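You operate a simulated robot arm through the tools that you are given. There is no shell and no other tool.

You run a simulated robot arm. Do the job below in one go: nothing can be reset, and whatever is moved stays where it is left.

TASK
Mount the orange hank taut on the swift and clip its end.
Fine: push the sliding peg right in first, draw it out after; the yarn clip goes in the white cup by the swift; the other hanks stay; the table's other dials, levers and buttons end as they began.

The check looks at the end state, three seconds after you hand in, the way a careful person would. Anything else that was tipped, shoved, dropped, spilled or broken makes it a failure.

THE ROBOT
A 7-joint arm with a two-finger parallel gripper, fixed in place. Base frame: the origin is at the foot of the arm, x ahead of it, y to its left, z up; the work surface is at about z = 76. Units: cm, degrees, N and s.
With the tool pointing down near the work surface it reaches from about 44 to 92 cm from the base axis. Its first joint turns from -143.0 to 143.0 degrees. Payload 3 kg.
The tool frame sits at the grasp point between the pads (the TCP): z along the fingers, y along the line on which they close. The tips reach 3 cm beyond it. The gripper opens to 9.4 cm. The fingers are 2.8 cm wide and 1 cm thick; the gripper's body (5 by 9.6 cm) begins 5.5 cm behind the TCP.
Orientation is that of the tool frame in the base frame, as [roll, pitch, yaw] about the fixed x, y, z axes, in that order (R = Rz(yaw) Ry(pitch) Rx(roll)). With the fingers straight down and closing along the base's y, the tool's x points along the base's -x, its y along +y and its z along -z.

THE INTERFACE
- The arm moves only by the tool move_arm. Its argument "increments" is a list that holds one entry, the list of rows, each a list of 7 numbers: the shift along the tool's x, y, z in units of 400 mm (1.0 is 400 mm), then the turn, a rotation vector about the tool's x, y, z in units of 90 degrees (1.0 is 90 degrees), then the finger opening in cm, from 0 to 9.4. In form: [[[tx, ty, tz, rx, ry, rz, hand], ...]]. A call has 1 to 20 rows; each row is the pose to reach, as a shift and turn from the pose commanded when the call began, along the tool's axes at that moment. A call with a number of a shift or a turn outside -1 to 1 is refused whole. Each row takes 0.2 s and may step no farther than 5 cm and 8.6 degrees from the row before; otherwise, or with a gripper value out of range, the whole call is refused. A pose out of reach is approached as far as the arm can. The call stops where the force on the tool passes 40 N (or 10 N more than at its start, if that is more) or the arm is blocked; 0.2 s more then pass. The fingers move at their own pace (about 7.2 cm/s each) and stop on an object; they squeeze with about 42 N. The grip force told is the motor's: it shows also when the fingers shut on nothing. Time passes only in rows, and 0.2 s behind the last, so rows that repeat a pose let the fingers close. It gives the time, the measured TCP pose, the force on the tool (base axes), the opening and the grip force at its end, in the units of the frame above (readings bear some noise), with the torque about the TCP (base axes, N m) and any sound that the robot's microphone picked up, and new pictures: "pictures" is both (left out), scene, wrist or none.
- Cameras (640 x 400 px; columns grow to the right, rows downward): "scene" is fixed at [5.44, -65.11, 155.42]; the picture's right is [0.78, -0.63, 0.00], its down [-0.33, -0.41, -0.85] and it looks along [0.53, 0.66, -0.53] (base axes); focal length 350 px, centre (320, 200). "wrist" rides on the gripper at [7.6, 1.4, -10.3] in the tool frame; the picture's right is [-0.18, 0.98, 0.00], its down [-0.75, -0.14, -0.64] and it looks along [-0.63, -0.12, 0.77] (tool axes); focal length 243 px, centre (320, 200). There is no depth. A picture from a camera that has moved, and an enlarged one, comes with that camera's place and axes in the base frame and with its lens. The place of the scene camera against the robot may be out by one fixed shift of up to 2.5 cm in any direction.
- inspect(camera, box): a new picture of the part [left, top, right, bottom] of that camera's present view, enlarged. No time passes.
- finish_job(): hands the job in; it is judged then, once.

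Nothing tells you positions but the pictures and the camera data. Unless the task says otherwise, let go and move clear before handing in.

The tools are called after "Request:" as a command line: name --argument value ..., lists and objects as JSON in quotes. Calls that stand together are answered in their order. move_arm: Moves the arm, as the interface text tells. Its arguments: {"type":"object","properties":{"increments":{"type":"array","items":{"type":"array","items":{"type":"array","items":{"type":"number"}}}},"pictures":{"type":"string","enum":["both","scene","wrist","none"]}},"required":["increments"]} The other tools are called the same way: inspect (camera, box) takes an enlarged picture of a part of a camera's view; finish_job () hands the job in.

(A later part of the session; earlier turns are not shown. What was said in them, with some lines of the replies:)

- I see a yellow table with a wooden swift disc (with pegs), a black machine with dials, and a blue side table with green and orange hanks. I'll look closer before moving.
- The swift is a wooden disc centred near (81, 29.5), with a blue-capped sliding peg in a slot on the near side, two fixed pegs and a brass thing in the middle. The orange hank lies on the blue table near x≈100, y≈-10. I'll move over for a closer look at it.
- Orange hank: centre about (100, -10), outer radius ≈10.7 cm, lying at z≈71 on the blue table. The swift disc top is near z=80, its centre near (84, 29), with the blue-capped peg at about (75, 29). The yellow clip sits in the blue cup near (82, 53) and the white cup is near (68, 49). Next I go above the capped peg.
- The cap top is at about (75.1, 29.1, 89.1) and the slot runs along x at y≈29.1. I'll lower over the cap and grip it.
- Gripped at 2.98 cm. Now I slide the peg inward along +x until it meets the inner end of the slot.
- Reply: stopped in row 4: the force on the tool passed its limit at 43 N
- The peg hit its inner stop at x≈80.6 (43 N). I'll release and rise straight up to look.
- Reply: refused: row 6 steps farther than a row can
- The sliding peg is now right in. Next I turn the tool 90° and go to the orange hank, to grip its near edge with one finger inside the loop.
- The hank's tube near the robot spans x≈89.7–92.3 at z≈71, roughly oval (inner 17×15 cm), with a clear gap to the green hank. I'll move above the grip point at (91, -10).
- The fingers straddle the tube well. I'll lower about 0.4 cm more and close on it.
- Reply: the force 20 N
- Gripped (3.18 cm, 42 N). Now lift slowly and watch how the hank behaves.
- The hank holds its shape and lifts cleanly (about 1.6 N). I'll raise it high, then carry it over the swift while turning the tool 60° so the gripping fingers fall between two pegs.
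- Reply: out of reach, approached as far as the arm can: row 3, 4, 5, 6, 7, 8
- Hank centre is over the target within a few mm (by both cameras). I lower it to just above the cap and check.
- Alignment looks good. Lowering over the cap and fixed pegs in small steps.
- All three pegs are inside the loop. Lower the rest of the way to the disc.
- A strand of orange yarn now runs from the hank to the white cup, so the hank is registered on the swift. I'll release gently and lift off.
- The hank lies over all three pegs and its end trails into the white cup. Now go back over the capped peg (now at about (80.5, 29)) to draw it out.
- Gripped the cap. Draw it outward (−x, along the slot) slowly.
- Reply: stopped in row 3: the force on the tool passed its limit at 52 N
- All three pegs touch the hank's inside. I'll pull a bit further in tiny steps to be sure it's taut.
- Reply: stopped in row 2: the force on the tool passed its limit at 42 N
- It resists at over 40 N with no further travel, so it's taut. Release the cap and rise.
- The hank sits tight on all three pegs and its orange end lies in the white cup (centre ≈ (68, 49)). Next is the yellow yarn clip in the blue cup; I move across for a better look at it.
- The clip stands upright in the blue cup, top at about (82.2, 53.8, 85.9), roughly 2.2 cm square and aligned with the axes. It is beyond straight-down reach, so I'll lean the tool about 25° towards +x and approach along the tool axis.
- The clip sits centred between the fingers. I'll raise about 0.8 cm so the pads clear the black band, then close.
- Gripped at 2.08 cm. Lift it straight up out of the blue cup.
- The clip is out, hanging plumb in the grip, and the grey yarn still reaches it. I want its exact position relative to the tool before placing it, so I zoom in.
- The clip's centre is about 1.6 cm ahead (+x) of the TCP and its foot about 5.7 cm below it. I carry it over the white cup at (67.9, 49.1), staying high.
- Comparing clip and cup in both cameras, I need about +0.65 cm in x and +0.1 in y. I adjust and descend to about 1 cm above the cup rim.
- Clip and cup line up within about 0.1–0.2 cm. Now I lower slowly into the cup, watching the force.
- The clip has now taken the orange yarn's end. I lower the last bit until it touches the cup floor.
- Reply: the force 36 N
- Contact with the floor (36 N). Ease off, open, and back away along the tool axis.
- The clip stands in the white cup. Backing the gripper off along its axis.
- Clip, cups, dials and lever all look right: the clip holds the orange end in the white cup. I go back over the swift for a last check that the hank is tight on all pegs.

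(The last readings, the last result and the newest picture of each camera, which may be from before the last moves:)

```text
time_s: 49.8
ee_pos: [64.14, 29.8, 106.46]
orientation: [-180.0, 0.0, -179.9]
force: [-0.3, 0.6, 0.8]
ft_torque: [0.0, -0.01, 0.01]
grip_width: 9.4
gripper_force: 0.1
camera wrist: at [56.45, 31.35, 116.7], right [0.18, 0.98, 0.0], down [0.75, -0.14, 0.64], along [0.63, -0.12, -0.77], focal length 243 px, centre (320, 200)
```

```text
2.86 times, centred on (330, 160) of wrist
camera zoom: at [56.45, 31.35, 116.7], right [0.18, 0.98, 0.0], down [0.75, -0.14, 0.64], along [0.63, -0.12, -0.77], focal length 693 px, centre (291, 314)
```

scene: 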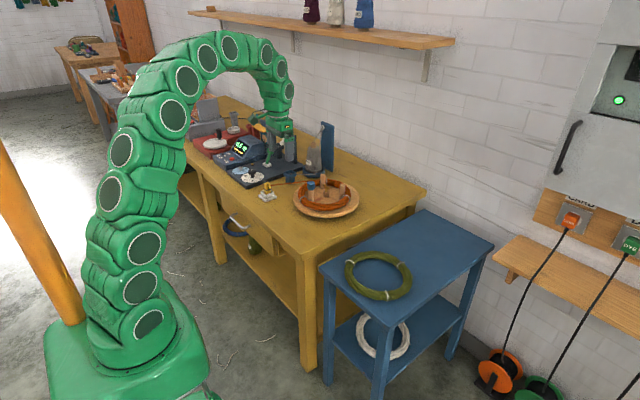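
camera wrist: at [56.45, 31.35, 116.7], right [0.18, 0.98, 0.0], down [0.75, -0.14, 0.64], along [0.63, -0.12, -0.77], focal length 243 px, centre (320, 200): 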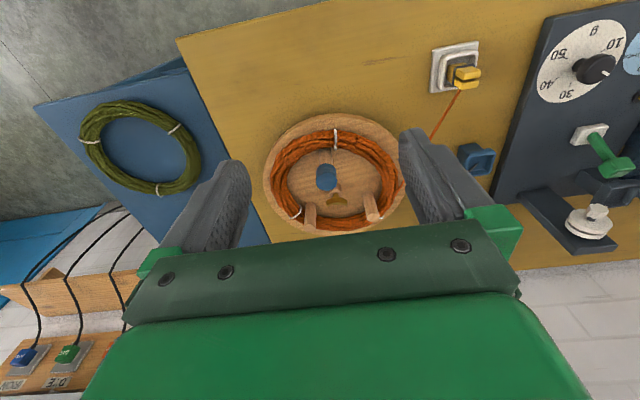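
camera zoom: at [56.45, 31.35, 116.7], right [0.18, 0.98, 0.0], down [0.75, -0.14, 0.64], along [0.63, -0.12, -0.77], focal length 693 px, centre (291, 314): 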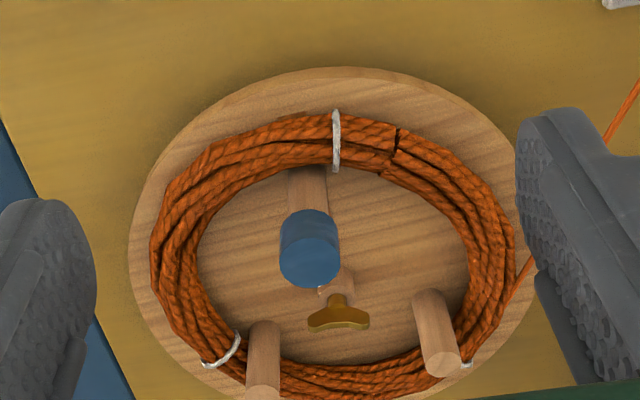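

Request:
inspect --camera "wrist" --box '[295, 110, 375, 185]'

Request:
inspect --camera "wrist" --box '[340, 150, 420, 230]'

Request:
inspect --camera "scene" --box '[316, 172, 340, 192]'

Request:
inspect --camera "scene" --box '[334, 180, 358, 200]'

```text
5.33 times, centred on (335, 148) of wrist
camera zoom: at [56.45, 31.35, 116.7], right [0.18, 0.98, 0.0], down [0.75, -0.14, 0.64], along [0.63, -0.12, -0.77], focal length 1294 px, centre (240, 480)
```

zoom: 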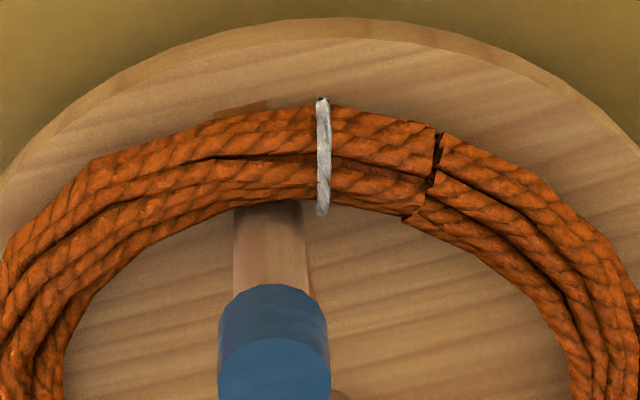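

```text
5.00 times, centred on (380, 190) of wrist
camera zoom: at [56.45, 31.35, 116.7], right [0.18, 0.98, 0.0], down [0.75, -0.14, 0.64], along [0.63, -0.12, -0.77], focal length 1213 px, centre (20, 250)
```

zoom: 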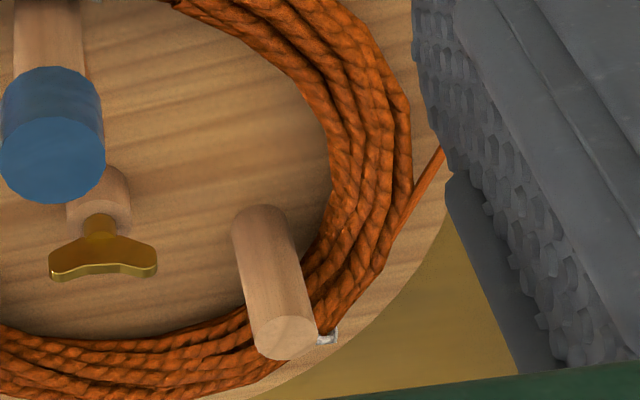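

```text
16.00 times, centred on (328, 182) of scene
camera zoom: at [5.44, -65.11, 155.42], right [0.78, -0.63, 0.0], down [-0.33, -0.41, -0.85], along [0.53, 0.66, -0.53], focal length 5594 px, centre (192, 488)
```

zoom: 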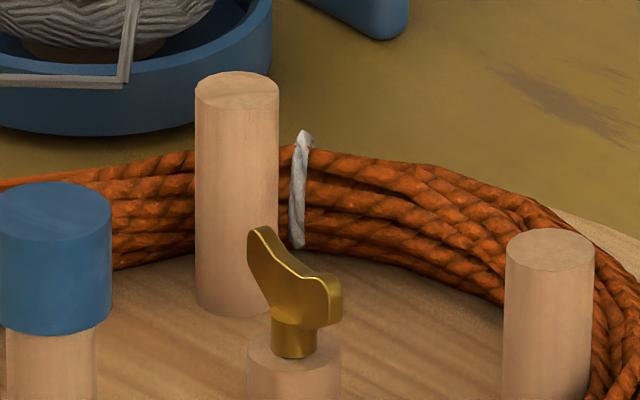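

```text
16.00 times, centred on (346, 190) of scene
camera zoom: at [5.44, -65.11, 155.42], right [0.78, -0.63, 0.0], down [-0.33, -0.41, -0.85], along [0.53, 0.66, -0.53], focal length 5594 px, centre (-96, 360)
```

zoom: 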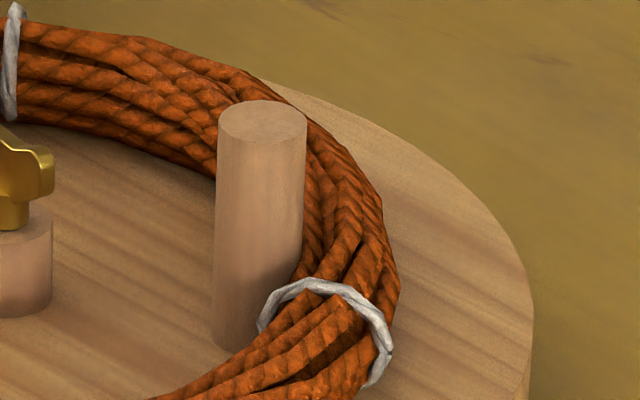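

All three pegs bear against the inside of the hank, the peg held its drawn-out position, the clip stands in the white cup holding the orange end, and the other hanks, dials and lever look unchanged. The gripper is empty and clear, so I hand the job in.

Request:
finish_job

```text
The job is handed in.
```

The orange hank is mounted on the swift, and its end is in the yellow yarn clip, which stands upright in the white cup. The job is handed in; I don't have the check's result.

- **Sliding peg:** I pushed it right in to its inner stop first. After the hank was on, I drew it out until it would not move further at over 40 N.
- **Hank:** It lies flat on the disc with all three pegs inside the loop. In the pictures both fixed pegs press against it. The sliding peg's base was partly hidden, but the peg stayed where I left it after I let go.
- **Clip:** It came out of the blue cup and went into the white one. The orange strand now runs from the hank to the clip, and the grey yarn's end stayed in the blue cup.
- **Everything else:** In the final pictures the green hank, dials, lever and buttons look as they did at the start. I did not re-check the pale hank on the lower shelf up close. The swift's disc turned about 3° when the peg was pushed in.

The gripper was open and clear of everything when I handed in.
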